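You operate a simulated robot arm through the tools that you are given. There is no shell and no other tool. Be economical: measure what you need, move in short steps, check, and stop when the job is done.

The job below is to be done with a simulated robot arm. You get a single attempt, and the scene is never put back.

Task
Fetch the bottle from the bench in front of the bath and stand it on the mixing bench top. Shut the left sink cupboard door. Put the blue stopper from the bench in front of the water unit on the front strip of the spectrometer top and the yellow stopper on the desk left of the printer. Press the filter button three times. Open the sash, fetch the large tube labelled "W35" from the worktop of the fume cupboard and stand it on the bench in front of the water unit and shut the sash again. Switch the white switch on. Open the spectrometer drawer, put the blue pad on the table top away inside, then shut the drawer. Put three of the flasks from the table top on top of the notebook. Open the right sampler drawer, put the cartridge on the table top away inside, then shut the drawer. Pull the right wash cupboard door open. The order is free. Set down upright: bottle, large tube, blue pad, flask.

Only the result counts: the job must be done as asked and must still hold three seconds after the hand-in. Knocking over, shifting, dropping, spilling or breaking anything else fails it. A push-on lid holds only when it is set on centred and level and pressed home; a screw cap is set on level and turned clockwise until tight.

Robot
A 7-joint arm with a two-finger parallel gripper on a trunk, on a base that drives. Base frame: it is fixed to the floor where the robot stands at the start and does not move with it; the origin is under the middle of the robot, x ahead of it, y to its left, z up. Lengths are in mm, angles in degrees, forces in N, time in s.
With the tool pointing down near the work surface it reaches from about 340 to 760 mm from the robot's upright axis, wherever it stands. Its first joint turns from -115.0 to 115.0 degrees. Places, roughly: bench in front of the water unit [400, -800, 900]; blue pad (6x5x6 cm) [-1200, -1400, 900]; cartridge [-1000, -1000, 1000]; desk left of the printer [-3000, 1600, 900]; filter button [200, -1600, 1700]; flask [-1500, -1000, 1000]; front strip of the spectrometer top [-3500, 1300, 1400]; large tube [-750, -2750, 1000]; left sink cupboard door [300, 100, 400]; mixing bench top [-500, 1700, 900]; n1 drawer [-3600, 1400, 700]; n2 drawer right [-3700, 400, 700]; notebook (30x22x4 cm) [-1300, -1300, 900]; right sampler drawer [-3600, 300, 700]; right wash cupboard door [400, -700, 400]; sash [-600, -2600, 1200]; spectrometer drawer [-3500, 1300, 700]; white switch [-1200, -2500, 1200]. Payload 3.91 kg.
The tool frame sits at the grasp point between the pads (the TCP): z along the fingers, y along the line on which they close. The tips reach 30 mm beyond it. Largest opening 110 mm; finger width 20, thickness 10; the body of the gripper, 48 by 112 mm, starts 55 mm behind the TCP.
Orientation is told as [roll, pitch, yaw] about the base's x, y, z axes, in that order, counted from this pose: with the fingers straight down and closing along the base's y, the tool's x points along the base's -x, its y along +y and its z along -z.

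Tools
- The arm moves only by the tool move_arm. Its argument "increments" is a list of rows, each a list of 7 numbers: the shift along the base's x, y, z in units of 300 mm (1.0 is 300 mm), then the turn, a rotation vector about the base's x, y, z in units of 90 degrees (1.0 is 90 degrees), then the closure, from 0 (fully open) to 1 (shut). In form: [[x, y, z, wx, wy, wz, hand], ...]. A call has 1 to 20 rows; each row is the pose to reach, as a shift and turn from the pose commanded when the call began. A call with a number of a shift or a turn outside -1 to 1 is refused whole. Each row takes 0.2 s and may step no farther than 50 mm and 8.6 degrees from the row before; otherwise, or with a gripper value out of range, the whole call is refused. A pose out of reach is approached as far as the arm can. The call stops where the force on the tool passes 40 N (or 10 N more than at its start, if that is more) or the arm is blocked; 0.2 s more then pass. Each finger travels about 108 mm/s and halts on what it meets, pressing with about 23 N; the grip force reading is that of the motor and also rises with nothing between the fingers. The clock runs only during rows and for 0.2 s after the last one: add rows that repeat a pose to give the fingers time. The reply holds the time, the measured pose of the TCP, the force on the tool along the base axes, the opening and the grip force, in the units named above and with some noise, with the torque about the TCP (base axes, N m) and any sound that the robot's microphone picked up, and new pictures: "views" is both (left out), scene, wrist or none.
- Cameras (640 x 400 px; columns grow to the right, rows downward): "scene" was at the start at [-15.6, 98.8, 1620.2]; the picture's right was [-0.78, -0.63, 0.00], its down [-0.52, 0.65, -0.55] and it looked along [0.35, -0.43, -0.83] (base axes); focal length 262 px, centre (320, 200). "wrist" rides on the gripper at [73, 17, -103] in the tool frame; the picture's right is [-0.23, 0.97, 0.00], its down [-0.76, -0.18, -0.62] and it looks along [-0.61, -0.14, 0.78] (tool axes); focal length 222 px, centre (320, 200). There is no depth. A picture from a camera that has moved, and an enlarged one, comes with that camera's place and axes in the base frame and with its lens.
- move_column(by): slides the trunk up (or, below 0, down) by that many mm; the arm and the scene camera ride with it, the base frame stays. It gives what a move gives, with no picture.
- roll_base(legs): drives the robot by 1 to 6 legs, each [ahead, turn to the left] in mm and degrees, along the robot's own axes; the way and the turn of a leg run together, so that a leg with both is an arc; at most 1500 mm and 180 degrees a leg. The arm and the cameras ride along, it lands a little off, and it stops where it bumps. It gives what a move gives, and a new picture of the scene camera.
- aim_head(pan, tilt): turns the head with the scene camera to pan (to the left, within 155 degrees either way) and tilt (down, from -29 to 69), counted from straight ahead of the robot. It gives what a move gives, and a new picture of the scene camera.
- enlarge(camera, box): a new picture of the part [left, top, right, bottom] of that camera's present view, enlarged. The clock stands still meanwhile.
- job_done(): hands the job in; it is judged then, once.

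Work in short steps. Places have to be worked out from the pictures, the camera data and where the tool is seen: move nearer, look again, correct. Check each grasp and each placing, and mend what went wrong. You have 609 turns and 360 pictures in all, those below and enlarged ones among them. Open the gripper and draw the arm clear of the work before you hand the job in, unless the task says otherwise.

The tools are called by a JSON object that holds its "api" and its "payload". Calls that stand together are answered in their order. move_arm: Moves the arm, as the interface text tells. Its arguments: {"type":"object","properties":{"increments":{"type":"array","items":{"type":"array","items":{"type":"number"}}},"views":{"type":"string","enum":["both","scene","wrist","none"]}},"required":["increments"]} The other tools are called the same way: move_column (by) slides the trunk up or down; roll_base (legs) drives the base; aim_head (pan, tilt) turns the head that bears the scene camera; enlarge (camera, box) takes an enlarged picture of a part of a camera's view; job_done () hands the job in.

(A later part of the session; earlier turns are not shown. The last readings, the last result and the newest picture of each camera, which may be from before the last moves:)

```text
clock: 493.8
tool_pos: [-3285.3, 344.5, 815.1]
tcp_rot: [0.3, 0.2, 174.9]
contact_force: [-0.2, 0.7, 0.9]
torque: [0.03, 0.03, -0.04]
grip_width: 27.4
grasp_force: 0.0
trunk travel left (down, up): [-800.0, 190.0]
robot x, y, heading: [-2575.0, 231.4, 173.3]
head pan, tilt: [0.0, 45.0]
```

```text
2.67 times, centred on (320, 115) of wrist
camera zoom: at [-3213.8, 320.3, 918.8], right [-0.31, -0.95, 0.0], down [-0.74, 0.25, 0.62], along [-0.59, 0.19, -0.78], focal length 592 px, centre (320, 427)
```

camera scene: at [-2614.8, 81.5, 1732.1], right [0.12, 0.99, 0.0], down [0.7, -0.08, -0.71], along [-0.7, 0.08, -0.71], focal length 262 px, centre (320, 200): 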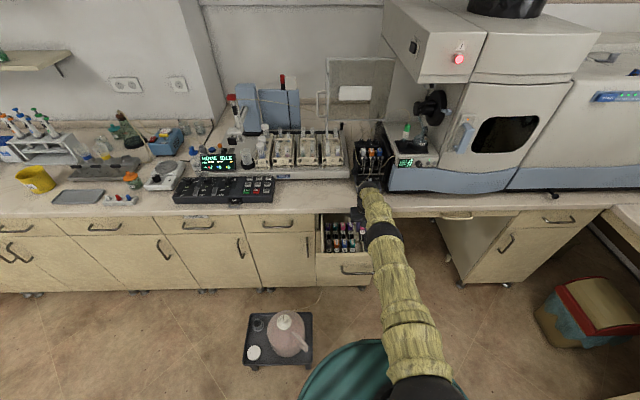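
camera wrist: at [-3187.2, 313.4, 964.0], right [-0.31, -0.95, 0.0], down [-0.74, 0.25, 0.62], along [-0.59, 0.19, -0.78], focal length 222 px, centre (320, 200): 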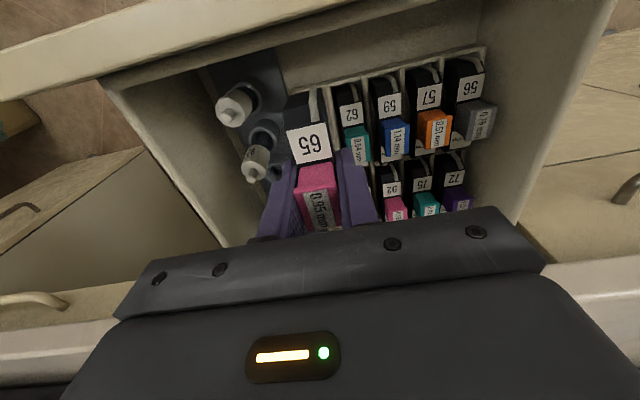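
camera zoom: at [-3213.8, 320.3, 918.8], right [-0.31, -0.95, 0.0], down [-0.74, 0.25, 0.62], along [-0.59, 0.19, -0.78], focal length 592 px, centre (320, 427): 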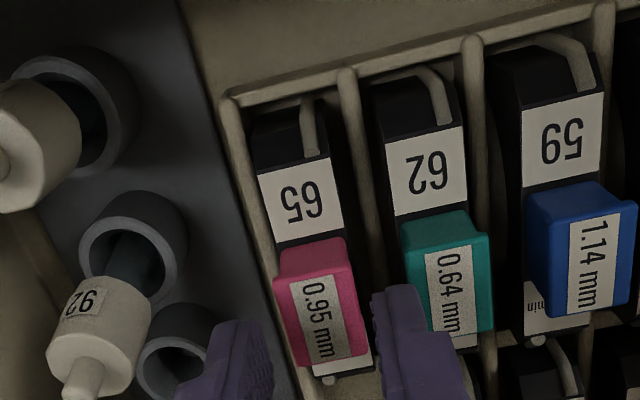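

Seated properly. Raise, back off, turn the closed tool horizontal, lower and push this drawer shut.

{"api": "move_column", "payload": {"by": 185}}

{"api": "roll_base", "payload": {"legs": [[-330, 0]]}}

{"api": "move_arm", "payload": {"increments": [[0.03, 0, 0, 0.008, 0.09, 0, 1], [0.06, 0, 0, 0.016, 0.18, 0, 1], [0.09, 0, 0, 0.024, 0.27, 0, 1], [0.12, 0, 0, 0.032, 0.36, 0, 1], [0.15, 0, 0, 0.04, 0.45, 0, 1], [0.15, 0, 0, 0.048, 0.54, 0, 1], [0.15, 0, 0, 0.056, 0.63, 0, 1], [0.15, 0, 0, 0.064, 0.72, 0, 1], [0.15, 0, 0, 0.072, 0.81, 0, 1], [0.15, 0, 0, 0.08, 0.89, 0, 1], [0.15, 0, 0, 0.085, 0.94, 0, 1], [0.15, 0, 0, 0.09, 0.995, 0, 1]], "views": "scene"}}

```text
clock: 495.8
tool_pos: [-3284.9, 343.5, 999.5]
tcp_rot: [0.3, 0.0, 175.0]
contact_force: [-1.4, -0.3, -0.1]
torque: [-0.01, -0.01, -0.03]
grip_width: 27.6
grasp_force: 0.0
trunk travel left (down, up): [-985.0, 5.0]
robot x, y, heading: [-2572.7, 227.8, 173.0]
head pan, tilt: [0.0, 45.0]
```

```text
clock: 498.0
tool_pos: [-2947.0, 303.1, 999.6]
tcp_rot: [0.4, 0.1, 174.9]
contact_force: [1.1, -0.3, 0.5]
torque: [0.03, 0.04, 0.04]
grip_width: 27.7
grasp_force: 0.0
trunk travel left (down, up): [-985.0, 5.0]
robot x, y, heading: [-2236.0, 184.1, 173.5]
head pan, tilt: [0.0, 45.0]
camera scene: at [-2273.7, 41.4, 1870.2], right [0.12, 0.99, 0.0], down [0.7, -0.08, -0.71], along [-0.7, 0.08, -0.71], focal length 262 px, centre (320, 200)
```

scene: 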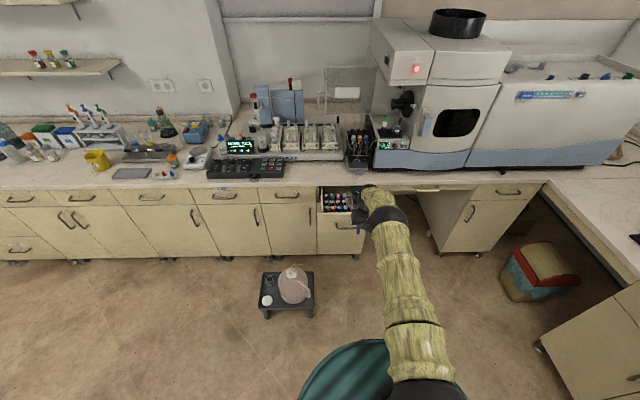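

```text
clock: 500.6
tool_pos: [-2903.8, 302.9, 999.9]
tcp_rot: [-72.4, -89.7, -112.5]
contact_force: [0.5, -0.3, 0.9]
torque: [-0.02, 0.0, 0.05]
grip_width: 0.0
grasp_force: 23.0
trunk travel left (down, up): [-985.0, 5.0]
robot x, y, heading: [-2236.7, 190.5, 173.3]
head pan, tilt: [0.0, 45.0]
camera scene: at [-2275.3, 41.6, 1870.2], right [0.12, 0.99, 0.0], down [0.7, -0.08, -0.71], along [-0.7, 0.08, -0.71], focal length 262 px, centre (320, 200)
```

scene: 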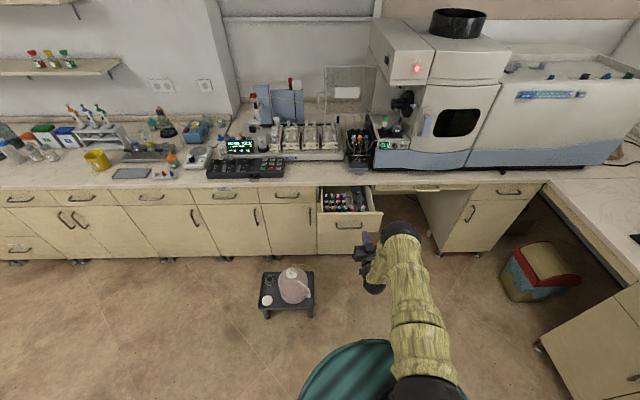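

Lower and push with the base, finishing by arm.

{"api": "move_column", "payload": {"by": -268}}

{"api": "roll_base", "payload": {"legs": [[410, 0]]}}

{"api": "move_arm", "payload": {"increments": [[-0.08, 0.008, 0, 0, 0, 0, 1], [-0.16, 0.016, 0, 0, 0, 0, 1], [-0.22, 0.02, 0, 0, 0, 0, 1], [-0.28, 0.025, 0, 0, 0, 0, 1], [-0.34, 0.03, 0, 0, 0, 0, 1], [-0.4, 0.035, 0, 0, 0, 0, 1]], "views": "scene"}}

```text
clock: 503.4
tool_pos: [-2903.7, 304.4, 732.1]
tcp_rot: [-42.3, -89.8, -142.8]
contact_force: [0.0, 1.3, 0.0]
torque: [0.01, 0.02, 0.0]
grip_width: 0.1
grasp_force: 23.0
trunk travel left (down, up): [-717.0, 273.0]
robot x, y, heading: [-2235.0, 191.2, 173.4]
head pan, tilt: [0.0, 45.0]
```

```text
clock: 505.9
tool_pos: [-3323.2, 350.0, 732.1]
tcp_rot: [-36.5, -89.8, -148.2]
contact_force: [0.0, -0.1, -0.6]
torque: [-0.03, 0.0, 0.0]
grip_width: 0.0
grasp_force: 23.3
trunk travel left (down, up): [-717.0, 273.0]
robot x, y, heading: [-2653.4, 234.2, 173.6]
head pan, tilt: [0.0, 45.0]
camera scene: at [-2694.3, 90.2, 1602.1], right [0.11, 0.99, 0.0], down [0.7, -0.08, -0.71], along [-0.7, 0.08, -0.71], focal length 262 px, centre (320, 200)
```

scene: 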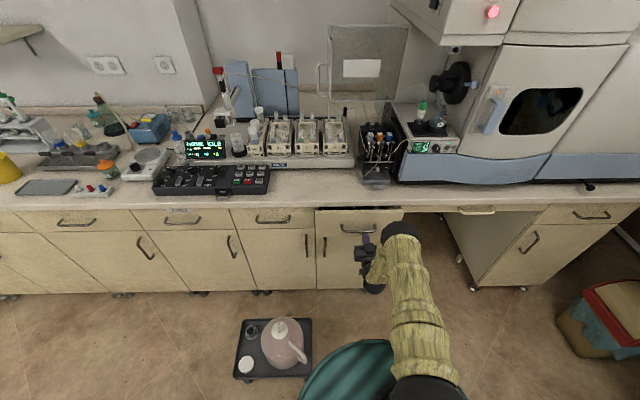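

```text
clock: 506.8
tool_pos: [-3380.6, 358.1, 731.1]
tcp_rot: [-97.7, -89.8, -87.1]
contact_force: [10.6, -0.9, 6.1]
torque: [0.06, 0.17, -0.05]
grip_width: 0.0
grasp_force: 23.0
trunk travel left (down, up): [-717.0, 273.0]
robot x, y, heading: [-2652.7, 240.0, 173.6]
head pan, tilt: [0.0, 45.0]
stopped in row 4: the force on the tool passed its limit (the readings are from after the stop); the commanded pose is now the measured one
camera scene: at [-2692.5, 89.9, 1602.3], right [0.11, 0.99, 0.0], down [0.7, -0.08, -0.71], along [-0.7, 0.08, -0.71], focal length 262 px, centre (320, 200)
```

scene: 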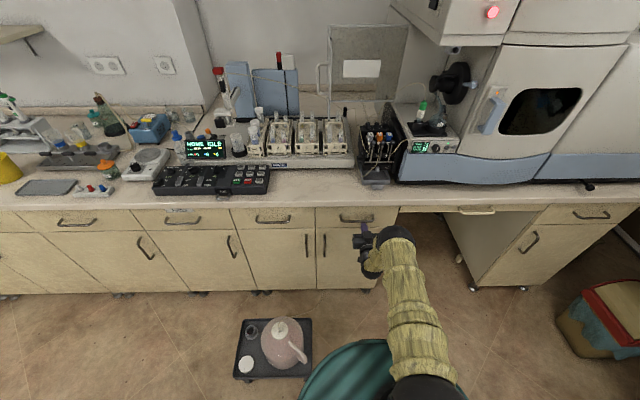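

{"api": "roll_base", "payload": {"legs": [[-300, 0]]}}

{"api": "enlarge", "payload": {"camera": "scene", "box": [240, 130, 480, 280]}}

```text
clock: 508.8
tool_pos: [-3084.0, 322.4, 729.9]
tcp_rot: [-68.0, -89.8, -116.8]
contact_force: [-0.6, -0.4, -0.1]
torque: [-0.02, 0.0, -0.03]
grip_width: 0.0
grasp_force: 23.3
trunk travel left (down, up): [-717.0, 273.0]
robot x, y, heading: [-2355.6, 200.2, 173.4]
head pan, tilt: [0.0, 45.0]
camera scene: at [-2394.8, 55.9, 1602.2], right [0.11, 0.99, 0.0], down [0.7, -0.08, -0.71], along [-0.7, 0.08, -0.71], focal length 262 px, centre (320, 200)
```

scene: 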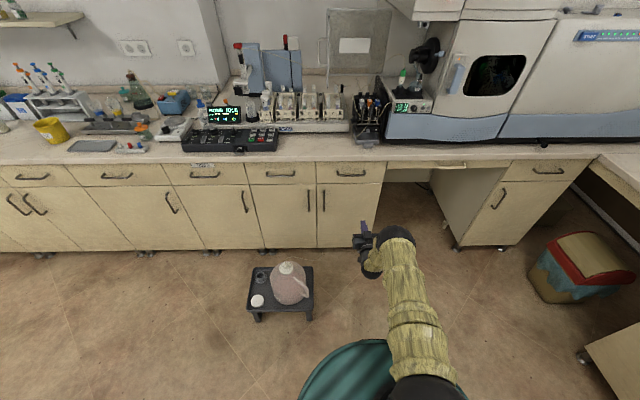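

```text
2.67 times, centred on (360, 205) of scene
camera zoom: at [-2394.8, 55.9, 1602.2], right [0.11, 0.99, 0.0], down [0.7, -0.08, -0.71], along [-0.7, 0.08, -0.71], focal length 698 px, centre (213, 187)
```

zoom: 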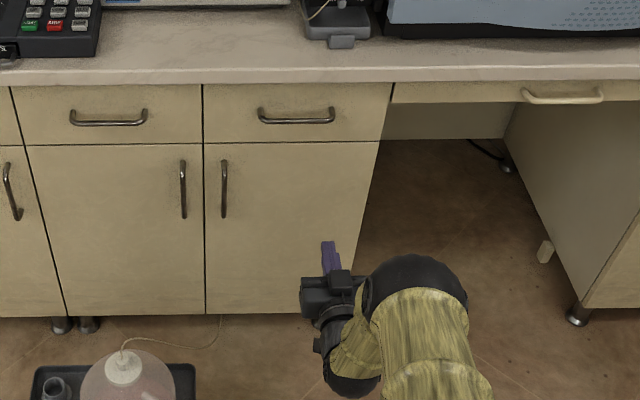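

Drawer shut. Next the yellow stopper: raise, point the tool down, and drive to the wash bench.

{"api": "move_column", "payload": {"by": 200}}

{"api": "move_arm", "payload": {"increments": [[0.05, 0, 0.05, -0.008, -0.09, 0, 1], [0.1, 0, 0.1, -0.016, -0.18, 0, 0.8], [0.15, 0, 0.15, -0.024, -0.27, 0, 0.5], [0.2, 0, 0.2, -0.032, -0.36, 0, 0.2], [0.25, 0, 0.25, -0.04, -0.45, 0, 0.2], [0.25, 0, 0.35, -0.048, -0.54, 0, 0.2], [0.25, 0, 0.45, -0.056, -0.63, 0, 0.2], [0.25, 0, 0.55, -0.064, -0.72, 0, 0.2], [0.25, 0, 0.6, -0.072, -0.81, 0, 0.2], [0.25, 0, 0.65, -0.08, -0.89, 0, 0.2], [0.25, 0, 0.7, -0.085, -0.94, 0, 0.2], [0.25, 0, 0.7, -0.09, -0.995, 0, 0.2]], "views": "none"}}

{"api": "roll_base", "payload": {"legs": [[0, 174], [1400, 0], [400, 0], [0, -44], [620, 0], [0, 51]]}}

```text
clock: 511.0
tool_pos: [-3083.7, 322.4, 929.8]
tcp_rot: [-57.3, -89.8, -127.4]
contact_force: [0.1, -0.3, -0.2]
torque: [-0.01, 0.0, 0.0]
grip_width: 0.0
grasp_force: 22.9
trunk travel left (down, up): [-917.0, 73.0]
robot x, y, heading: [-2357.3, 202.4, 173.6]
head pan, tilt: [0.0, 45.0]
```

```text
clock: 513.6
tool_pos: [-3010.9, 322.6, 1139.8]
tcp_rot: [0.3, 0.0, 175.0]
contact_force: [-0.7, 0.4, 0.4]
torque: [-0.01, -0.03, -0.01]
grip_width: 88.0
grasp_force: 0.1
trunk travel left (down, up): [-917.0, 73.0]
robot x, y, heading: [-2359.8, 205.1, 173.3]
head pan, tilt: [0.0, 45.0]
```

```text
clock: 537.0
tool_pos: [370.4, -795.3, 1141.4]
tcp_rot: [0.3, 0.0, -4.8]
contact_force: [0.9, -0.7, 0.1]
torque: [0.01, 0.02, -0.01]
grip_width: 88.2
grasp_force: 0.1
trunk travel left (down, up): [-917.0, 73.0]
robot x, y, heading: [-284.3, -681.7, -6.0]
head pan, tilt: [0.0, 45.0]
camera scene: at [-246.5, -530.8, 1802.1], right [-0.11, -0.99, 0.0], down [-0.7, 0.07, -0.71], along [0.7, -0.07, -0.71], focal length 262 px, centre (320, 200)
```

scene: 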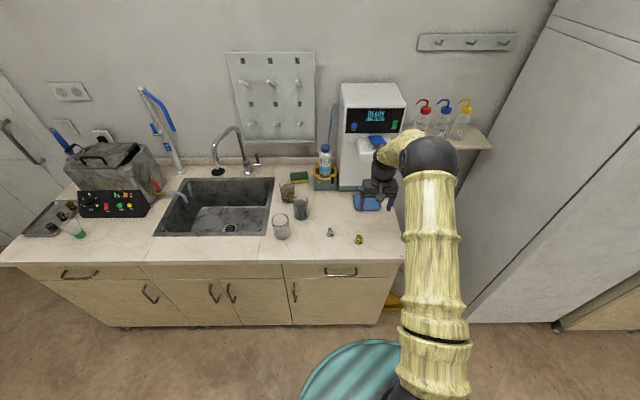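

Yellow stopper ≈(396,-765). Move above and look with the wrist camera.

{"api": "move_arm", "payload": {"increments": [[0.05, 0.05, -0.1, 0, 0, 0, 0.2], [0.08, 0.09, -0.25, 0, 0, 0, 0.2], [0.08, 0.09, -0.4, 0, 0, 0, 0.2], [0.08, 0.09, -0.55, 0, 0, 0, 0.2]], "views": "wrist"}}

```text
clock: 538.0
tool_pos: [394.6, -770.8, 978.1]
tcp_rot: [0.5, 0.0, -4.7]
contact_force: [-0.4, 0.3, 0.0]
torque: [0.03, 0.05, 0.0]
grip_width: 87.9
grasp_force: 0.1
trunk travel left (down, up): [-917.0, 73.0]
robot x, y, heading: [-284.8, -682.3, -6.2]
head pan, tilt: [0.0, 45.0]
camera wrist: at [325.2, -748.9, 1082.1], right [0.31, 0.95, 0.01], down [0.74, -0.24, 0.62], along [0.59, -0.18, -0.78], focal length 222 px, centre (320, 200)
```

wrist: 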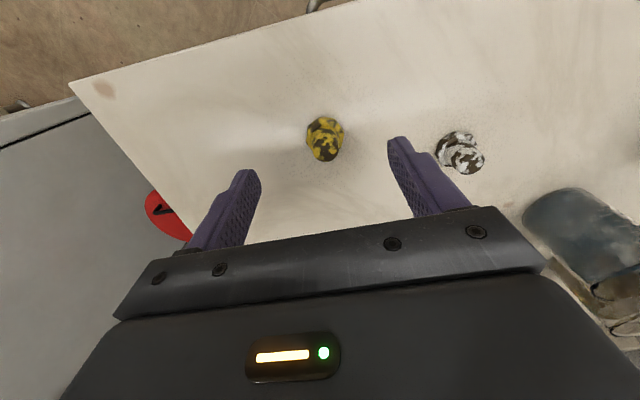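

Fine-tune (+3,+5), descend to 914 and close.

{"api": "move_arm", "payload": {"increments": [[0.01, 0.017, -0.1, 0, 0, 0, 0.2], [0.01, 0.017, -0.18, 0, 0, 0, 0.2], [0.01, 0.017, -0.213, 0, 0, 0, 0.2], [0.01, 0.017, -0.213, 0, 0, 0, 0.6], [0.01, 0.017, -0.213, 0, 0, 0, 1], [0.01, 0.017, -0.213, 0, 0, 0, 1], [0.01, 0.017, -0.213, 0, 0, 0, 1]], "views": "none"}}

{"api": "move_arm", "payload": {"increments": [[0, 0, 0.15, 0, 0, 0, 1], [0, 0, 0.3, 0, 0, 0, 1], [0, 0, 0.45, 0, 0, 0, 1], [0, 0, 0.6, 0, 0, 0, 1], [0, 0, 0.75, 0, 0, 0, 1]], "views": "wrist"}}

```text
clock: 539.6
tool_pos: [398.9, -764.1, 911.4]
tcp_rot: [0.3, 0.1, -4.7]
contact_force: [-0.5, 0.6, -0.7]
torque: [-0.01, 0.01, 0.02]
grip_width: 33.7
grasp_force: 23.0
trunk travel left (down, up): [-917.0, 73.0]
robot x, y, heading: [-286.8, -681.9, -6.3]
head pan, tilt: [0.0, 45.0]
```

```text
clock: 540.8
tool_pos: [394.9, -761.2, 1138.5]
tcp_rot: [0.5, 0.0, -4.7]
contact_force: [-0.8, -0.7, 0.6]
torque: [-0.01, -0.02, 0.01]
grip_width: 34.1
grasp_force: 22.7
trunk travel left (down, up): [-917.0, 73.0]
robot x, y, heading: [-284.0, -681.2, -6.2]
head pan, tilt: [0.0, 45.0]
camera wrist: at [324.8, -740.4, 1242.0], right [0.31, 0.95, 0.01], down [0.74, -0.24, 0.62], along [0.59, -0.18, -0.78], focal length 222 px, centre (320, 200)
```

wrist: 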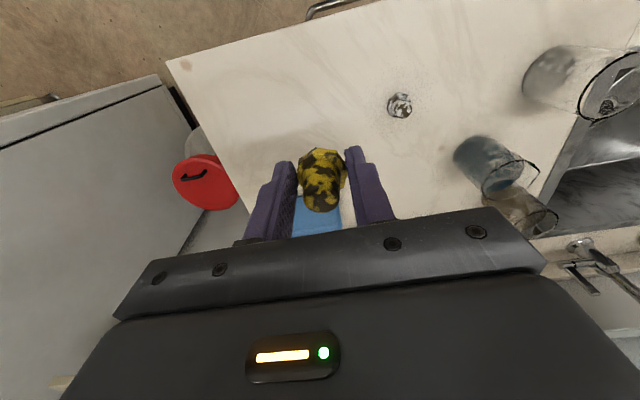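

Held. Drive to the desk by the printer.

{"api": "roll_base", "payload": {"legs": [[-250, 0], [0, 96], [650, 0], [0, 57], [1400, 0], [660, 0]]}}

```text
clock: 562.0
tool_pos: [-2757.3, 1546.9, 1135.5]
tcp_rot: [0.5, 0.0, 146.0]
contact_force: [0.4, -0.1, -0.1]
torque: [-0.03, -0.02, 0.03]
grip_width: 33.8
grasp_force: 22.6
trunk travel left (down, up): [-917.0, 73.0]
robot x, y, heading: [-2205.3, 1141.0, 144.4]
head pan, tilt: [0.0, 45.0]
camera scene: at [-2310.7, 1032.1, 1802.1], right [0.58, 0.81, 0.0], down [0.58, -0.41, -0.71], along [-0.58, 0.41, -0.71], focal length 262 px, centre (320, 200)
```

scene: 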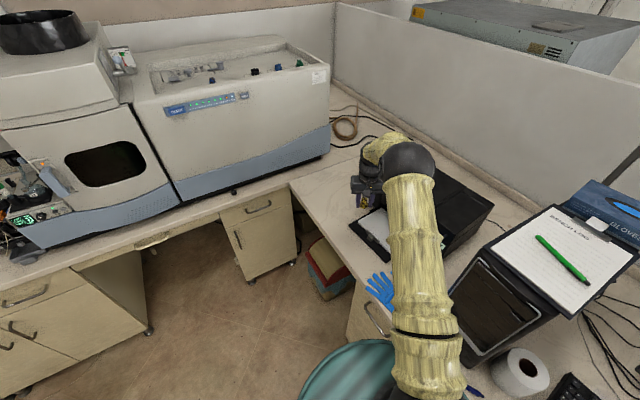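

Turn left to square up, then ahead.

{"api": "roll_base", "payload": {"legs": [[0, 29], [350, 0]]}}

{"api": "aim_head", "payload": {"pan": -35, "tilt": 45}}

```text
clock: 565.7
tool_pos: [-3224.0, 1265.1, 1137.7]
tcp_rot: [0.6, 0.1, 174.9]
contact_force: [0.3, 0.1, -0.1]
torque: [0.0, -0.03, 0.03]
grip_width: 33.8
grasp_force: 23.7
trunk travel left (down, up): [-917.0, 73.0]
robot x, y, heading: [-2542.2, 1178.1, 173.4]
head pan, tilt: [0.0, 45.0]
camera scene: at [-2583.7, 1031.5, 1802.2], right [0.11, 0.99, 0.0], down [0.7, -0.08, -0.71], along [-0.7, 0.08, -0.71], focal length 262 px, centre (320, 200)
```

scene: 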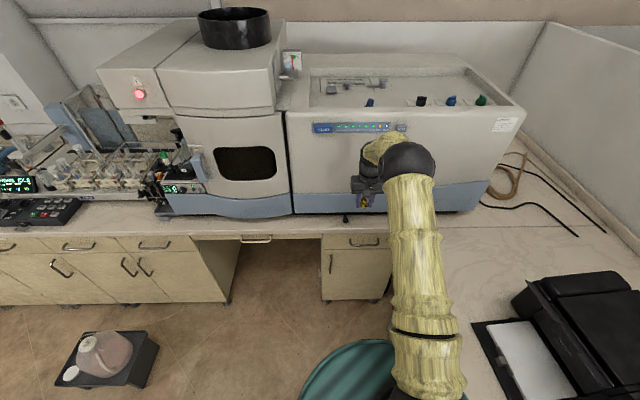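

```text
clock: 566.7
tool_pos: [-3221.7, 1264.9, 1136.2]
tcp_rot: [0.5, 0.1, 174.9]
contact_force: [0.4, 0.1, 0.0]
torque: [-0.03, -0.01, 0.02]
grip_width: 34.0
grasp_force: 22.8
trunk travel left (down, up): [-917.0, 73.0]
robot x, y, heading: [-2542.9, 1180.1, 173.6]
head pan, tilt: [-35.0, 45.0]
camera scene: at [-2562.8, 1076.0, 1802.2], right [0.66, 0.75, 0.0], down [0.53, -0.47, -0.71], along [-0.53, 0.47, -0.71], focal length 262 px, centre (320, 200)
```

scene: 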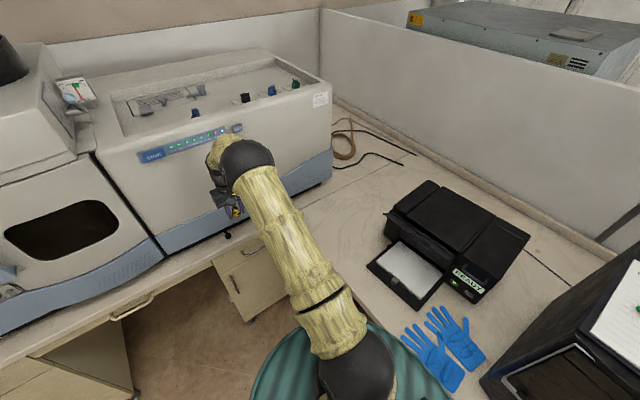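

Blue stopper still stands on the strip. Swing the tool to (-3040,1640) on the desk left of the printer.

{"api": "move_arm", "payload": {"increments": [[0.06, 0.12, 0, 0, 0, 0, 1], [0.12, 0.24, 0, 0, 0, 0, 1], [0.18, 0.36, 0, 0, 0, 0, 1], [0.24, 0.48, 0, 0, 0, 0, 1], [0.3, 0.6, 0, 0, 0, 0, 1], [0.36, 0.72, 0, 0, 0, 0, 1], [0.42, 0.84, 0, 0, 0, 0, 1], [0.48, 0.96, 0, 0, 0, 0, 1]], "views": "none"}}

{"api": "move_arm", "payload": {"increments": [[0.06, 0.12, 0, 0, 0, 0, 1], [0.12, 0.24, 0, 0, 0, 0, 1], [0.12, 0.26, -0.1, 0, 0, 0, 1]], "views": "both"}}

```text
clock: 568.5
tool_pos: [-3074.8, 1557.8, 1137.5]
tcp_rot: [0.5, 0.1, 174.8]
contact_force: [-0.2, -0.2, -0.2]
torque: [-0.01, 0.02, 0.01]
grip_width: 33.6
grasp_force: 22.6
trunk travel left (down, up): [-917.0, 73.0]
robot x, y, heading: [-2538.0, 1178.3, 173.5]
head pan, tilt: [-35.0, 45.0]
```

```text
clock: 569.3
tool_pos: [-3042.2, 1631.5, 1106.5]
tcp_rot: [0.4, 0.1, 174.8]
contact_force: [-0.7, -0.1, -1.2]
torque: [-0.01, -0.01, -0.02]
grip_width: 33.6
grasp_force: 23.4
trunk travel left (down, up): [-917.0, 73.0]
robot x, y, heading: [-2544.1, 1180.6, 173.7]
head pan, tilt: [-35.0, 45.0]
camera scene: at [-2563.8, 1077.4, 1802.3], right [0.66, 0.75, 0.0], down [0.53, -0.47, -0.71], along [-0.53, 0.47, -0.71], focal length 262 px, centre (320, 200)
camera wrist: at [-2970.2, 1609.0, 1212.1], right [-0.31, -0.95, 0.01], down [-0.74, 0.25, 0.62], along [-0.59, 0.19, -0.78], focal length 222 px, centre (320, 200)
```

scene: 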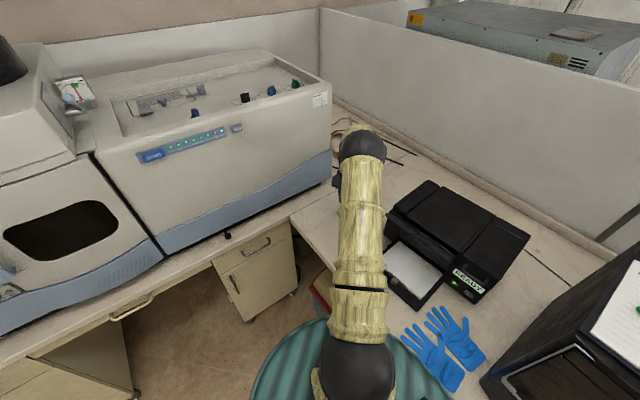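
wrist: 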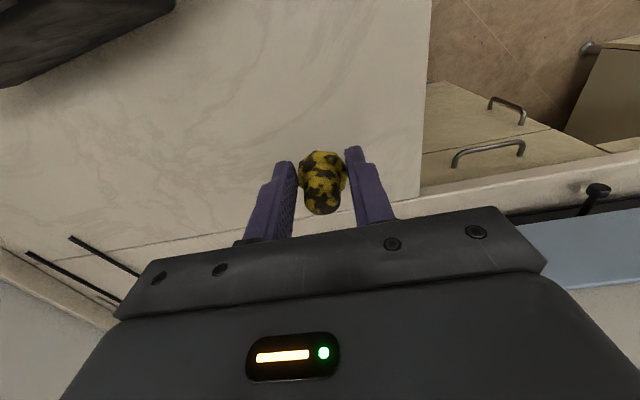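

Free desk below. Lower to the surface.

{"api": "move_arm", "payload": {"increments": [[0, 0, -0.15, 0, 0, 0, 1], [0, 0, -0.3, 0, 0, 0, 1], [0, 0, -0.45, 0, 0, 0, 1], [0, 0, -0.57, 0, 0, 0, 1], [0, 0, -0.61, 0, 0, 0, 1], [0, 0, -0.625, 0, 0, 0, 1], [0, 0, -0.64, 0, 0, 0, 1], [0, 0, -0.65, 0, 0, 0, 1]], "views": "none"}}

```text
clock: 571.1
tool_pos: [-3042.3, 1631.0, 911.8]
tcp_rot: [0.3, 0.0, 174.9]
contact_force: [-0.8, -0.7, -0.4]
torque: [0.0, 0.04, 0.0]
grip_width: 33.7
grasp_force: 22.9
trunk travel left (down, up): [-917.0, 73.0]
robot x, y, heading: [-2545.3, 1182.2, 173.4]
head pan, tilt: [-35.0, 45.0]
```

{"api": "move_arm", "payload": {"increments": [[0, 0, -0.008, 0, 0, 0, 1], [0, 0, -0.016, 0, 0, 0, 1], [0, 0, -0.016, 0, 0, 0, 1]], "views": "none"}}

```text
clock: 571.9
tool_pos: [-3041.9, 1630.4, 910.8]
tcp_rot: [0.1, -0.3, 175.0]
contact_force: [0.0, 1.9, 21.0]
torque: [0.07, 0.16, -0.03]
grip_width: 34.1
grasp_force: 22.9
trunk travel left (down, up): [-917.0, 73.0]
robot x, y, heading: [-2546.7, 1177.0, 173.5]
head pan, tilt: [-35.0, 45.0]
```

Contact. Release and rise.

{"api": "move_arm", "payload": {"increments": [[0, 0, 0.01, 0, 0, 0, 0.8], [0, 0, 0.01, 0, 0, 0, 0.5], [0, 0, 0.01, 0, 0, 0, 0.35], [0, 0, 0.01, 0, 0, 0, 0.35], [0, 0, 0.15, 0, 0, 0, 0.35], [0, 0, 0.3, 0, 0, 0, 0.35], [0, 0, 0.45, 0, 0, 0, 0.35], [0, 0, 0.6, 0, 0, 0, 0.35], [0, 0, 0.75, 0, 0, 0, 0.35], [-0.04, -0.08, 0.85, 0, 0, 0, 0.35], [-0.1, -0.2, 0.85, 0, 0, 0, 0.35]], "views": "wrist"}}

```text
clock: 574.3
tool_pos: [-3072.4, 1571.5, 1163.9]
tcp_rot: [0.3, 0.1, 174.9]
contact_force: [0.5, 0.8, 0.3]
torque: [0.01, 0.0, -0.02]
grip_width: 71.7
grasp_force: 0.0
trunk travel left (down, up): [-917.0, 73.0]
robot x, y, heading: [-2543.9, 1179.7, 173.5]
head pan, tilt: [-35.0, 45.0]
camera wrist: at [-3001.1, 1547.3, 1267.4], right [-0.31, -0.95, 0.01], down [-0.74, 0.25, 0.62], along [-0.59, 0.19, -0.78], focal length 222 px, centre (320, 200)
```

wrist: 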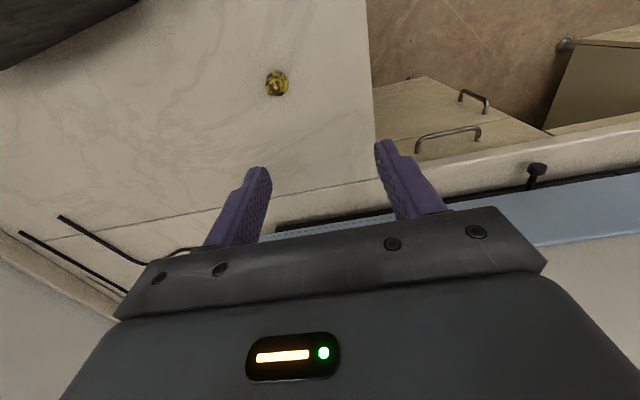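

Yellow stopper stands. Bring the arm back in front and drive out to the fume cupboard area.

{"api": "move_arm", "payload": {"increments": [[-0.05, -0.12, 0, 0, 0, 0, 0.35], [-0.1, -0.24, 0, 0, 0, 0, 0.35], [-0.15, -0.36, 0, 0, 0, 0, 0.35], [-0.2, -0.48, 0, 0, 0, 0, 0.35], [-0.25, -0.6, 0, 0, 0, 0, 0.35], [-0.3, -0.72, 0, 0, 0, 0, 0.35], [-0.35, -0.84, 0, 0, 0, 0, 0.35], [-0.4, -0.96, 0, 0, 0, 0, 0.35]], "views": "none"}}

{"api": "roll_base", "payload": {"legs": [[-340, 0], [0, -26], [-1400, 0], [-640, 0], [0, 122], [1100, 0]]}}

{"api": "aim_head", "payload": {"pan": 0, "tilt": 20}}

```text
clock: 576.1
tool_pos: [-3192.6, 1280.7, 1164.8]
tcp_rot: [0.4, 0.0, 174.8]
contact_force: [0.2, -0.3, -0.2]
torque: [0.02, 0.01, -0.01]
grip_width: 71.8
grasp_force: 0.1
trunk travel left (down, up): [-917.0, 73.0]
robot x, y, heading: [-2543.3, 1183.7, 173.5]
head pan, tilt: [-35.0, 45.0]
```

```text
clock: 599.9
tool_pos: [-353.0, -1645.5, 1166.0]
tcp_rot: [0.5, 0.0, -86.4]
contact_force: [-0.1, -0.5, 0.2]
torque: [0.0, 0.03, -0.04]
grip_width: 71.5
grasp_force: 0.0
trunk travel left (down, up): [-917.0, 73.0]
robot x, y, heading: [-347.8, -988.4, -87.8]
head pan, tilt: [-35.0, 45.0]
camera scene: at [-243.0, -990.7, 1802.2], right [-0.84, 0.54, 0.0], down [0.38, 0.59, -0.71], along [-0.38, -0.59, -0.71], focal length 262 px, centre (320, 200)
```

scene: 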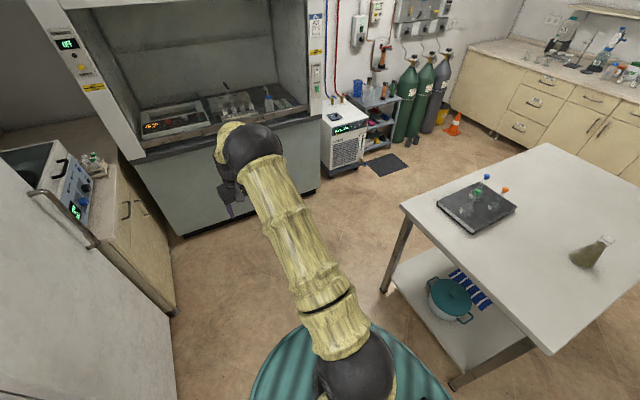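

```text
clock: 600.9
tool_pos: [-352.5, -1645.8, 1165.4]
tcp_rot: [0.4, 0.0, -86.5]
contact_force: [-0.3, -0.7, -0.1]
torque: [0.0, 0.01, -0.04]
grip_width: 71.6
grasp_force: 0.1
trunk travel left (down, up): [-917.0, 73.0]
robot x, y, heading: [-348.8, -984.4, -87.8]
head pan, tilt: [0.0, 20.0]
camera scene: at [-195.5, -1015.0, 1840.8], right [-1.0, -0.04, 0.0], down [-0.01, 0.34, -0.94], along [0.04, -0.94, -0.34], focal length 262 px, centre (320, 200)
```

scene: 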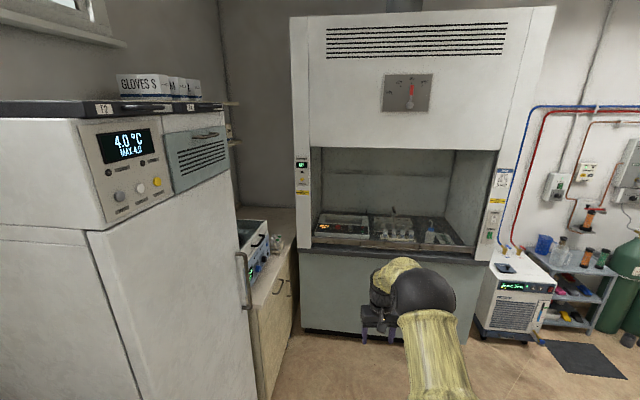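

I enlarge the freezer panel and the fume cupboard.

{"api": "enlarge", "payload": {"camera": "scene", "box": [70, 105, 230, 225]}}

{"api": "enlarge", "payload": {"camera": "scene", "box": [280, 130, 520, 280]}}

```text
3.33 times, centred on (150, 165) of scene
camera zoom: at [-195.5, -1015.0, 1840.8], right [-1.0, -0.04, 0.0], down [-0.01, 0.34, -0.94], along [0.04, -0.94, -0.34], focal length 872 px, centre (887, 317)
```

zoom: 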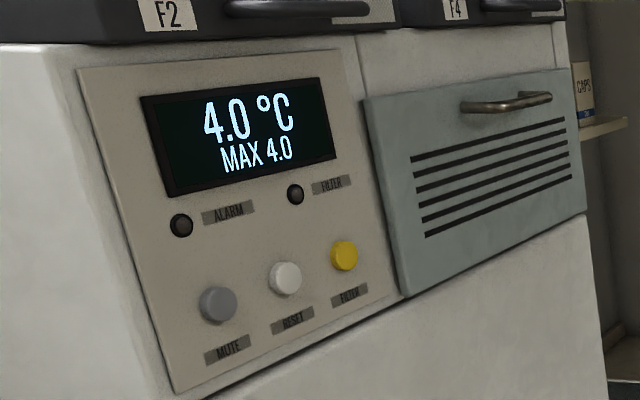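

```text
2.67 times, centred on (400, 205) of scene
camera zoom: at [-195.5, -1015.0, 1840.8], right [-1.0, -0.04, 0.0], down [-0.01, 0.34, -0.94], along [0.04, -0.94, -0.34], focal length 698 px, centre (107, 187)
```

zoom: 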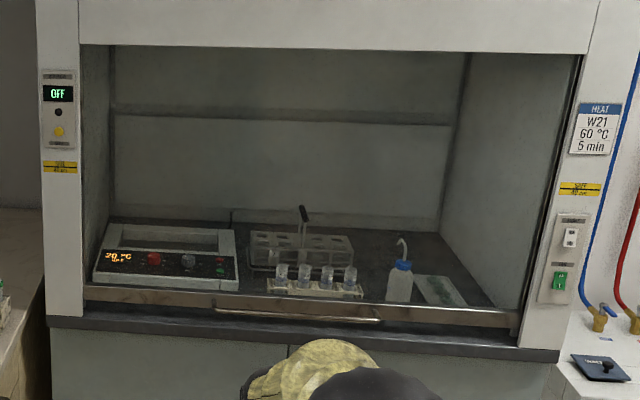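

The filter button is the yellow one on the freezer panel; the sash has a bottom rail with handle. I go in front of the freezer panel first.

{"api": "roll_base", "payload": {"legs": [[0, -19], [590, 0], [0, 99]]}}

{"api": "aim_head", "payload": {"pan": -10, "tilt": 5}}

```text
clock: 609.5
tool_pos: [133.5, -1650.8, 1166.9]
tcp_rot: [0.4, -0.1, -4.3]
contact_force: [-0.5, -0.4, 1.1]
torque: [-0.04, 0.02, -0.01]
grip_width: 71.6
grasp_force: 0.1
trunk travel left (down, up): [-917.0, 73.0]
robot x, y, heading: [-512.4, -1554.4, -5.7]
head pan, tilt: [0.0, 20.0]
camera scene: at [-468.9, -1407.2, 1840.8], right [-0.1, -1.0, 0.0], down [-0.34, 0.03, -0.94], along [0.94, -0.09, -0.34], focal length 262 px, centre (320, 200)
```

scene: 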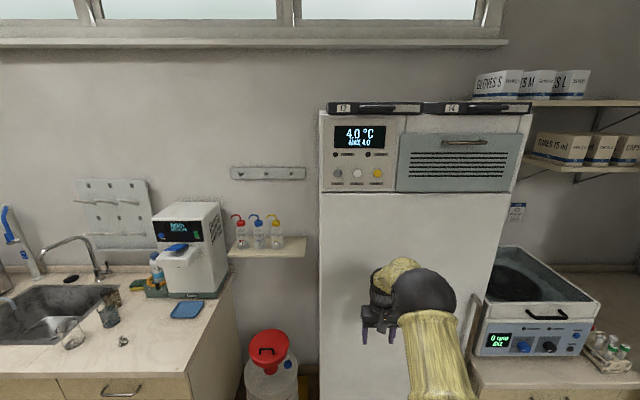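

```text
clock: 610.3
tool_pos: [132.8, -1651.8, 1166.4]
tcp_rot: [0.4, 0.0, -4.3]
contact_force: [-0.2, 0.7, 0.1]
torque: [-0.02, 0.02, 0.01]
grip_width: 71.8
grasp_force: 0.1
trunk travel left (down, up): [-917.0, 73.0]
robot x, y, heading: [-518.8, -1560.4, -5.8]
head pan, tilt: [-10.0, 5.0]
camera scene: at [-473.0, -1422.9, 1865.1], right [-0.27, -0.96, 0.0], down [-0.08, 0.02, -1.0], along [0.96, -0.27, -0.09], focal length 262 px, centre (320, 200)
```

scene: 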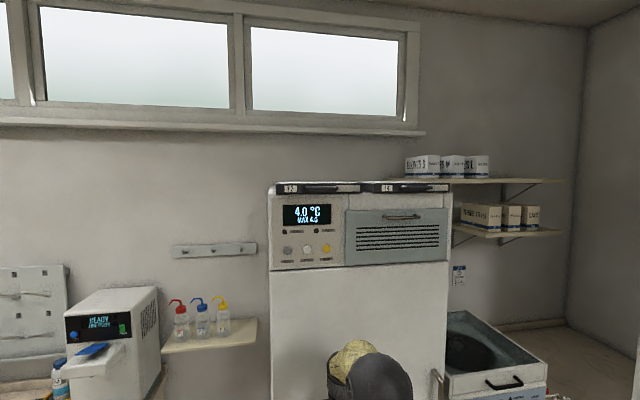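

Yellow button triangulated at ≈(248,-1640,1660). Turn the closed tool horizontal toward the freezer.

{"api": "move_arm", "payload": {"increments": [[-0.05, 0, 0, -0.007, -0.09, 0, 1], [-0.1, 0, 0, -0.014, -0.18, 0, 1], [-0.15, 0, 0, -0.02, -0.27, 0, 1], [-0.2, 0, 0.05, -0.027, -0.36, 0, 1], [-0.2, 0, 0.1, -0.034, -0.45, 0, 1], [-0.2, 0, 0.15, -0.04, -0.54, 0, 1], [-0.2, 0, 0.2, -0.047, -0.63, 0, 1], [-0.2, 0, 0.25, -0.054, -0.72, 0, 1], [-0.2, 0, 0.3, -0.06, -0.81, 0, 1], [-0.2, 0, 0.35, -0.067, -0.89, 0, 1], [-0.2, 0, 0.4, -0.07, -0.94, 0, 1], [-0.2, 0, 0.45, -0.075, -0.997, 0, 1]], "views": "none"}}

{"api": "move_column", "payload": {"by": 70}}

{"api": "move_arm", "payload": {"increments": [[0, 0, 0.15, 0, 0, 0, 1], [0, 0, 0.3, 0, 0, 0, 1], [0, 0, 0.45, 0, 0, 0, 1], [0, 0, 0.6, 0, 0, 0, 1], [0, 0, 0.75, 0, 0, 0, 1], [0, 0, 0.9, 0, 0, 0, 1]], "views": "both"}}

```text
clock: 612.9
tool_pos: [74.4, -1652.0, 1302.1]
tcp_rot: [173.7, -90.1, -177.5]
contact_force: [-0.2, -0.2, -0.2]
torque: [-0.01, 0.0, -0.03]
grip_width: 0.0
grasp_force: 24.0
trunk travel left (down, up): [-917.0, 73.0]
robot x, y, heading: [-518.6, -1557.5, -5.6]
head pan, tilt: [-10.0, 5.0]
```

```text
clock: 614.0
tool_pos: [73.9, -1650.6, 1372.0]
tcp_rot: [5.1, -90.0, -9.1]
contact_force: [-0.4, 0.3, 0.5]
torque: [0.03, -0.02, -0.02]
grip_width: 0.0
grasp_force: 23.1
trunk travel left (down, up): [-987.0, 3.0]
robot x, y, heading: [-516.3, -1559.9, -5.8]
head pan, tilt: [-10.0, 5.0]
```

```text
clock: 615.4
tool_pos: [74.6, -1653.7, 1644.4]
tcp_rot: [49.9, -89.9, -53.8]
contact_force: [-0.4, -1.0, 0.6]
torque: [-0.02, 0.02, -0.01]
grip_width: 0.1
grasp_force: 22.9
trunk travel left (down, up): [-987.0, 3.0]
robot x, y, heading: [-517.1, -1556.5, -5.6]
head pan, tilt: [-10.0, 5.0]
camera scene: at [-474.7, -1422.6, 1935.2], right [-0.27, -0.96, 0.0], down [-0.08, 0.02, -1.0], along [0.96, -0.27, -0.09], focal length 262 px, centre (320, 200)
camera wrist: at [-25.9, -1629.9, 1573.1], right [0.07, 0.97, 0.23], down [-0.63, -0.14, 0.76], along [0.77, -0.19, 0.61], focal length 222 px, centre (320, 200)
```

scene: 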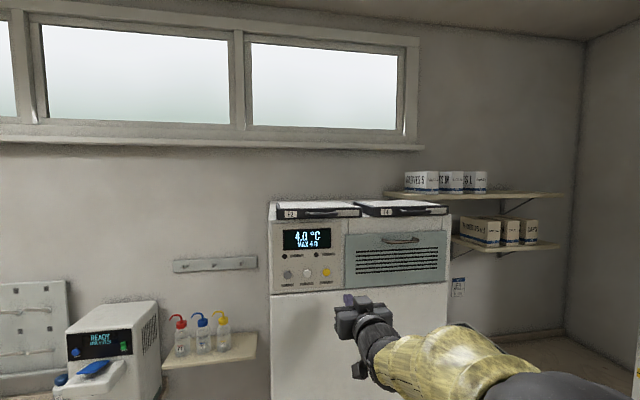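
wrist: 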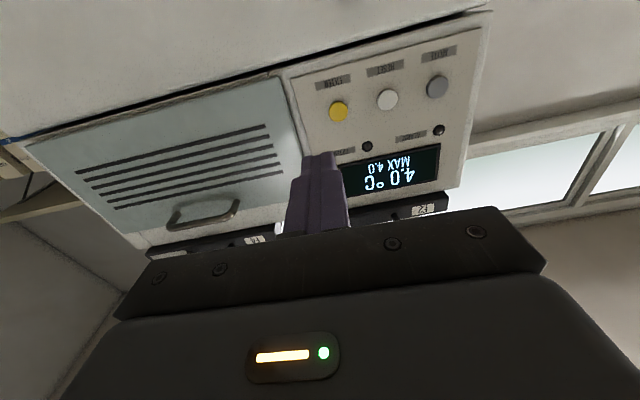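

Button at ≈(246,-1643,1661). Align and approach to ~15 mm short.

{"api": "move_arm", "payload": {"increments": [[0, 0.05, 0.04, 0, 0, 0, 1], [0.12, 0.062, 0.055, 0, 0, 0, 1], [0.24, 0.055, 0.055, 0, 0, 0, 1], [0.36, 0.047, 0.055, 0, 0, 0, 1], [0.4, 0.042, 0.055, 0, 0, 0, 1]], "views": "wrist"}}

```text
clock: 616.6
tool_pos: [193.7, -1639.7, 1659.9]
tcp_rot: [79.0, -90.0, -82.9]
contact_force: [0.5, 0.0, 0.2]
torque: [-0.02, 0.0, 0.0]
grip_width: 0.0
grasp_force: 23.3
trunk travel left (down, up): [-987.0, 3.0]
robot x, y, heading: [-514.9, -1557.6, -5.5]
head pan, tilt: [-10.0, 5.0]
camera wrist: at [93.3, -1615.7, 1588.6], right [0.07, 0.97, 0.23], down [-0.63, -0.14, 0.76], along [0.77, -0.19, 0.61], focal length 222 px, centre (320, 200)
```

wrist: 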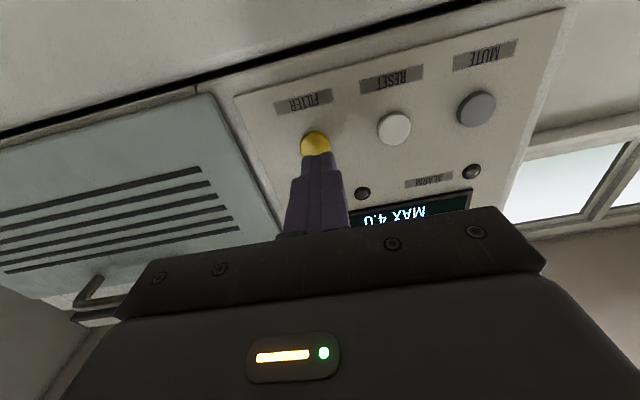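

Well aligned; nudge 4 mm down and press forward gently.

{"api": "move_arm", "payload": {"increments": [[0.03, -0.008, -0.013, 0, 0, 0, 1], [0.05, -0.01, -0.013, 0, 0, 0, 1], [0.06, -0.01, -0.013, 0, 0, 0, 1], [0.07, -0.01, -0.013, 0, 0, 0, 1]], "views": "none"}}

```text
clock: 617.6
tool_pos: [214.1, -1641.2, 1655.2]
tcp_rot: [-9.4, -90.0, 5.7]
contact_force: [-1.6, -0.3, -0.2]
torque: [-0.03, -0.03, -0.02]
grip_width: 0.0
grasp_force: 23.0
trunk travel left (down, up): [-987.0, 3.0]
robot x, y, heading: [-515.9, -1556.7, -5.8]
head pan, tilt: [-10.0, 5.0]
heard: click
```

A click was heard: press 1. Retract fully.

{"api": "move_arm", "payload": {"increments": [[-0.04, 0, 0, 0, 0, 0, 1], [-0.08, 0, 0, 0, 0, 0, 1], [-0.08, 0, 0, 0, 0, 0, 1]], "views": "wrist"}}

{"api": "enlarge", "payload": {"camera": "scene", "box": [260, 190, 460, 315]}}

```text
clock: 618.4
tool_pos: [191.9, -1641.8, 1655.1]
tcp_rot: [12.0, -90.0, -15.9]
contact_force: [-0.5, 0.3, -0.5]
torque: [0.0, 0.03, -0.01]
grip_width: 0.0
grasp_force: 23.0
trunk travel left (down, up): [-987.0, 3.0]
robot x, y, heading: [-514.2, -1557.7, -5.6]
head pan, tilt: [-10.0, 5.0]
camera wrist: at [90.2, -1618.5, 1582.4], right [0.07, 0.97, 0.23], down [-0.63, -0.14, 0.76], along [0.77, -0.19, 0.61], focal length 222 px, centre (320, 200)
```

wrist: 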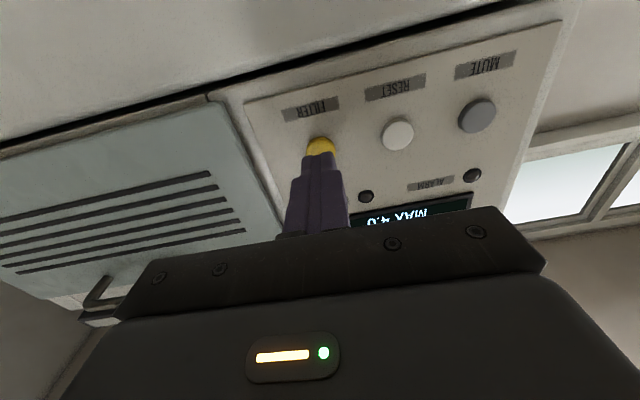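

```text
3.20 times, centred on (360, 252) of scene
camera zoom: at [-472.6, -1423.1, 1935.2], right [-0.27, -0.96, 0.0], down [-0.08, 0.02, -1.0], along [0.96, -0.27, -0.09], focal length 837 px, centre (192, 32)
```

zoom: 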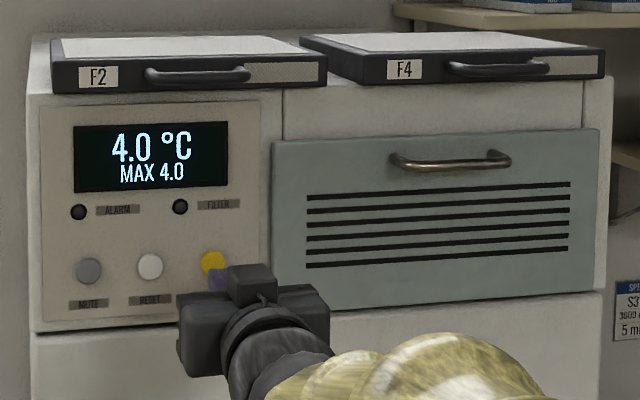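

Press 2: forward to the same point and back.

{"api": "move_arm", "payload": {"increments": [[0.04, 0, 0, 0, 0, 0, 1], [0.06, 0, 0, 0, 0, 0, 1], [0.07, 0, 0, 0, 0, 0, 1], [0.08, 0, 0, 0, 0, 0, 1]], "views": "none"}}

{"api": "move_arm", "payload": {"increments": [[-0.04, 0, 0, 0, 0, 0, 1], [-0.08, 0, 0, 0, 0, 0, 1], [-0.08, 0, 0, 0, 0, 0, 1]], "views": "none"}}

```text
clock: 619.4
tool_pos: [213.4, -1641.9, 1655.5]
tcp_rot: [6.4, -90.0, -10.3]
contact_force: [-1.5, 0.8, -0.1]
torque: [0.0, 0.0, -0.04]
grip_width: 0.0
grasp_force: 23.0
trunk travel left (down, up): [-987.0, 3.0]
robot x, y, heading: [-514.1, -1556.1, -5.6]
head pan, tilt: [-10.0, 5.0]
heard: click
```

```text
clock: 620.2
tool_pos: [190.7, -1640.7, 1653.9]
tcp_rot: [10.5, -90.1, -14.2]
contact_force: [0.3, 0.2, 0.1]
torque: [0.0, 0.04, -0.03]
grip_width: 0.1
grasp_force: 23.5
trunk travel left (down, up): [-987.0, 3.0]
robot x, y, heading: [-516.1, -1558.3, -5.5]
head pan, tilt: [-10.0, 5.0]
```

Press 3.

{"api": "move_arm", "payload": {"increments": [[0.04, 0, 0, 0, 0, 0, 1], [0.06, 0, 0, 0, 0, 0, 1], [0.07, 0, 0, 0, 0, 0, 1], [0.08, 0, 0, 0, 0, 0, 1]], "views": "none"}}

{"api": "move_arm", "payload": {"increments": [[-0.04, 0, 0, 0, 0, 0, 1], [-0.1, 0, 0, 0, 0, 0, 1], [-0.25, 0, 0, 0, 0, 0, 1], [-0.4, 0, 0, 0, 0, 0, 1]], "views": "wrist"}}

```text
clock: 621.2
tool_pos: [213.7, -1641.2, 1657.0]
tcp_rot: [-134.8, -90.0, 130.9]
contact_force: [-0.7, 0.5, 0.3]
torque: [-0.03, -0.02, -0.03]
grip_width: 0.0
grasp_force: 23.0
trunk travel left (down, up): [-987.0, 3.0]
robot x, y, heading: [-523.2, -1557.7, -5.6]
head pan, tilt: [-10.0, 5.0]
heard: click
```

```text
clock: 622.2
tool_pos: [90.6, -1642.0, 1656.5]
tcp_rot: [-153.6, -89.9, 149.8]
contact_force: [-0.7, 0.5, -0.6]
torque: [0.0, 0.06, -0.04]
grip_width: 0.0
grasp_force: 23.3
trunk travel left (down, up): [-987.0, 3.0]
robot x, y, heading: [-515.0, -1553.8, -5.9]
head pan, tilt: [-10.0, 5.0]
camera wrist: at [-9.1, -1618.7, 1585.1], right [0.06, 0.97, 0.23], down [-0.63, -0.14, 0.76], along [0.77, -0.19, 0.61], focal length 222 px, centre (320, 200)
```

wrist: 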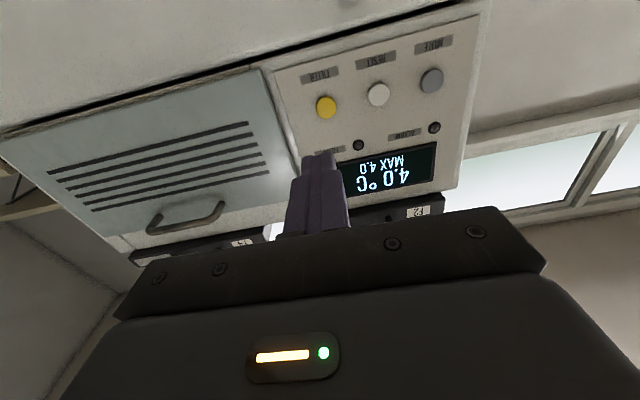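

Three clicks heard. Now the white switch at ≈(-1176,-2490,1200): lower the arm and drive over.

{"api": "move_arm", "payload": {"increments": [[0, 0, -0.15, 0, 0, 0, 1], [0, 0, -0.3, 0, 0, 0, 1], [0, 0, -0.45, 0, 0, 0, 1], [0, 0, -0.6, 0, 0, 0, 1], [0, 0, -0.75, 0, 0, 0, 1], [0, 0, -0.9, 0, 0, 0, 1], [0, 0, -1, 0, 0, 0, 1]], "views": "none"}}

{"api": "roll_base", "payload": {"legs": [[-60, 0], [0, -145], [600, 0], [0, 62]]}}

{"api": "move_column", "payload": {"by": -150}}

{"api": "aim_head", "payload": {"pan": -5, "tilt": 25}}

```text
clock: 623.8
tool_pos: [93.9, -1641.7, 1356.7]
tcp_rot: [-102.9, -90.0, 99.0]
contact_force: [0.0, 0.1, 0.2]
torque: [0.02, 0.0, -0.01]
grip_width: 0.0
grasp_force: 22.6
trunk travel left (down, up): [-987.0, 3.0]
robot x, y, heading: [-514.5, -1556.1, -5.6]
head pan, tilt: [-10.0, 5.0]
```

```text
clock: 635.0
tool_pos: [-1465.7, -2363.2, 1356.4]
tcp_rot: [-82.2, -89.9, -42.4]
contact_force: [-0.2, -0.5, -0.1]
torque: [-0.05, 0.0, -0.01]
grip_width: 0.0
grasp_force: 23.2
trunk travel left (down, up): [-987.0, 3.0]
robot x, y, heading: [-1086.4, -1875.8, -128.9]
head pan, tilt: [-10.0, 5.0]
stopped in leg 4: the robot was blocked; the commanded pose is now the measured one
camera scene: at [-994.8, -1988.5, 1935.0], right [-0.66, 0.75, 0.0], down [0.07, 0.06, -1.0], along [-0.75, -0.66, -0.09], focal length 262 px, centre (320, 200)
```

scene: 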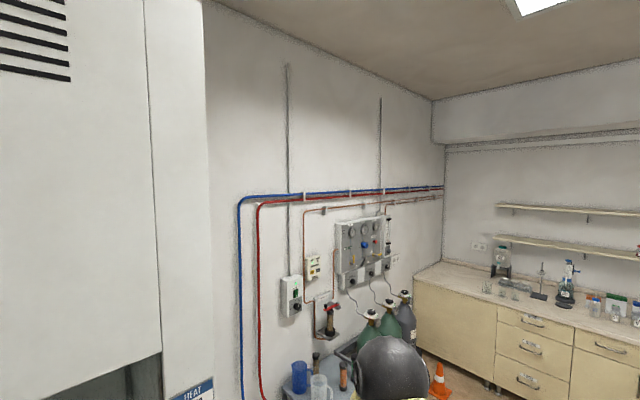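

```text
clock: 636.8
tool_pos: [-1465.0, -2361.9, 1207.2]
tcp_rot: [-91.4, -89.9, -33.1]
contact_force: [-0.2, -0.6, 1.1]
torque: [0.0, 0.0, -0.02]
grip_width: 0.0
grasp_force: 23.1
trunk travel left (down, up): [-837.0, 153.0]
robot x, y, heading: [-1076.8, -1880.4, -129.1]
head pan, tilt: [-10.0, 5.0]
```

```text
clock: 637.6
tool_pos: [-1466.2, -2361.8, 1206.8]
tcp_rot: [-86.5, -89.9, -38.1]
contact_force: [0.5, 1.0, -1.0]
torque: [-0.01, -0.03, 0.01]
grip_width: 0.1
grasp_force: 23.1
trunk travel left (down, up): [-837.0, 153.0]
robot x, y, heading: [-1083.2, -1876.8, -128.7]
head pan, tilt: [-5.0, 25.0]
camera scene: at [-990.2, -1992.8, 1752.8], right [-0.72, 0.69, 0.0], down [0.29, 0.3, -0.91], along [-0.63, -0.65, -0.42], focal length 262 px, centre (320, 200)
```

scene: 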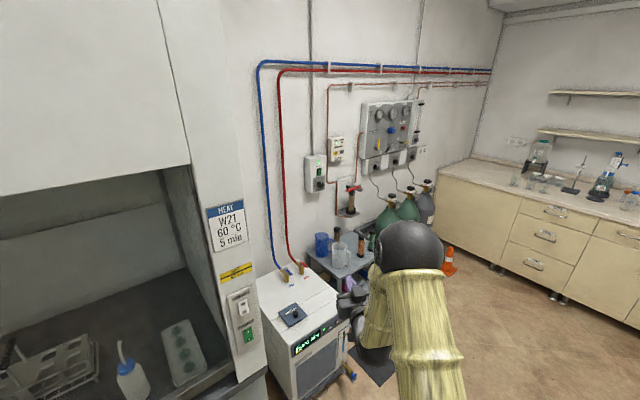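

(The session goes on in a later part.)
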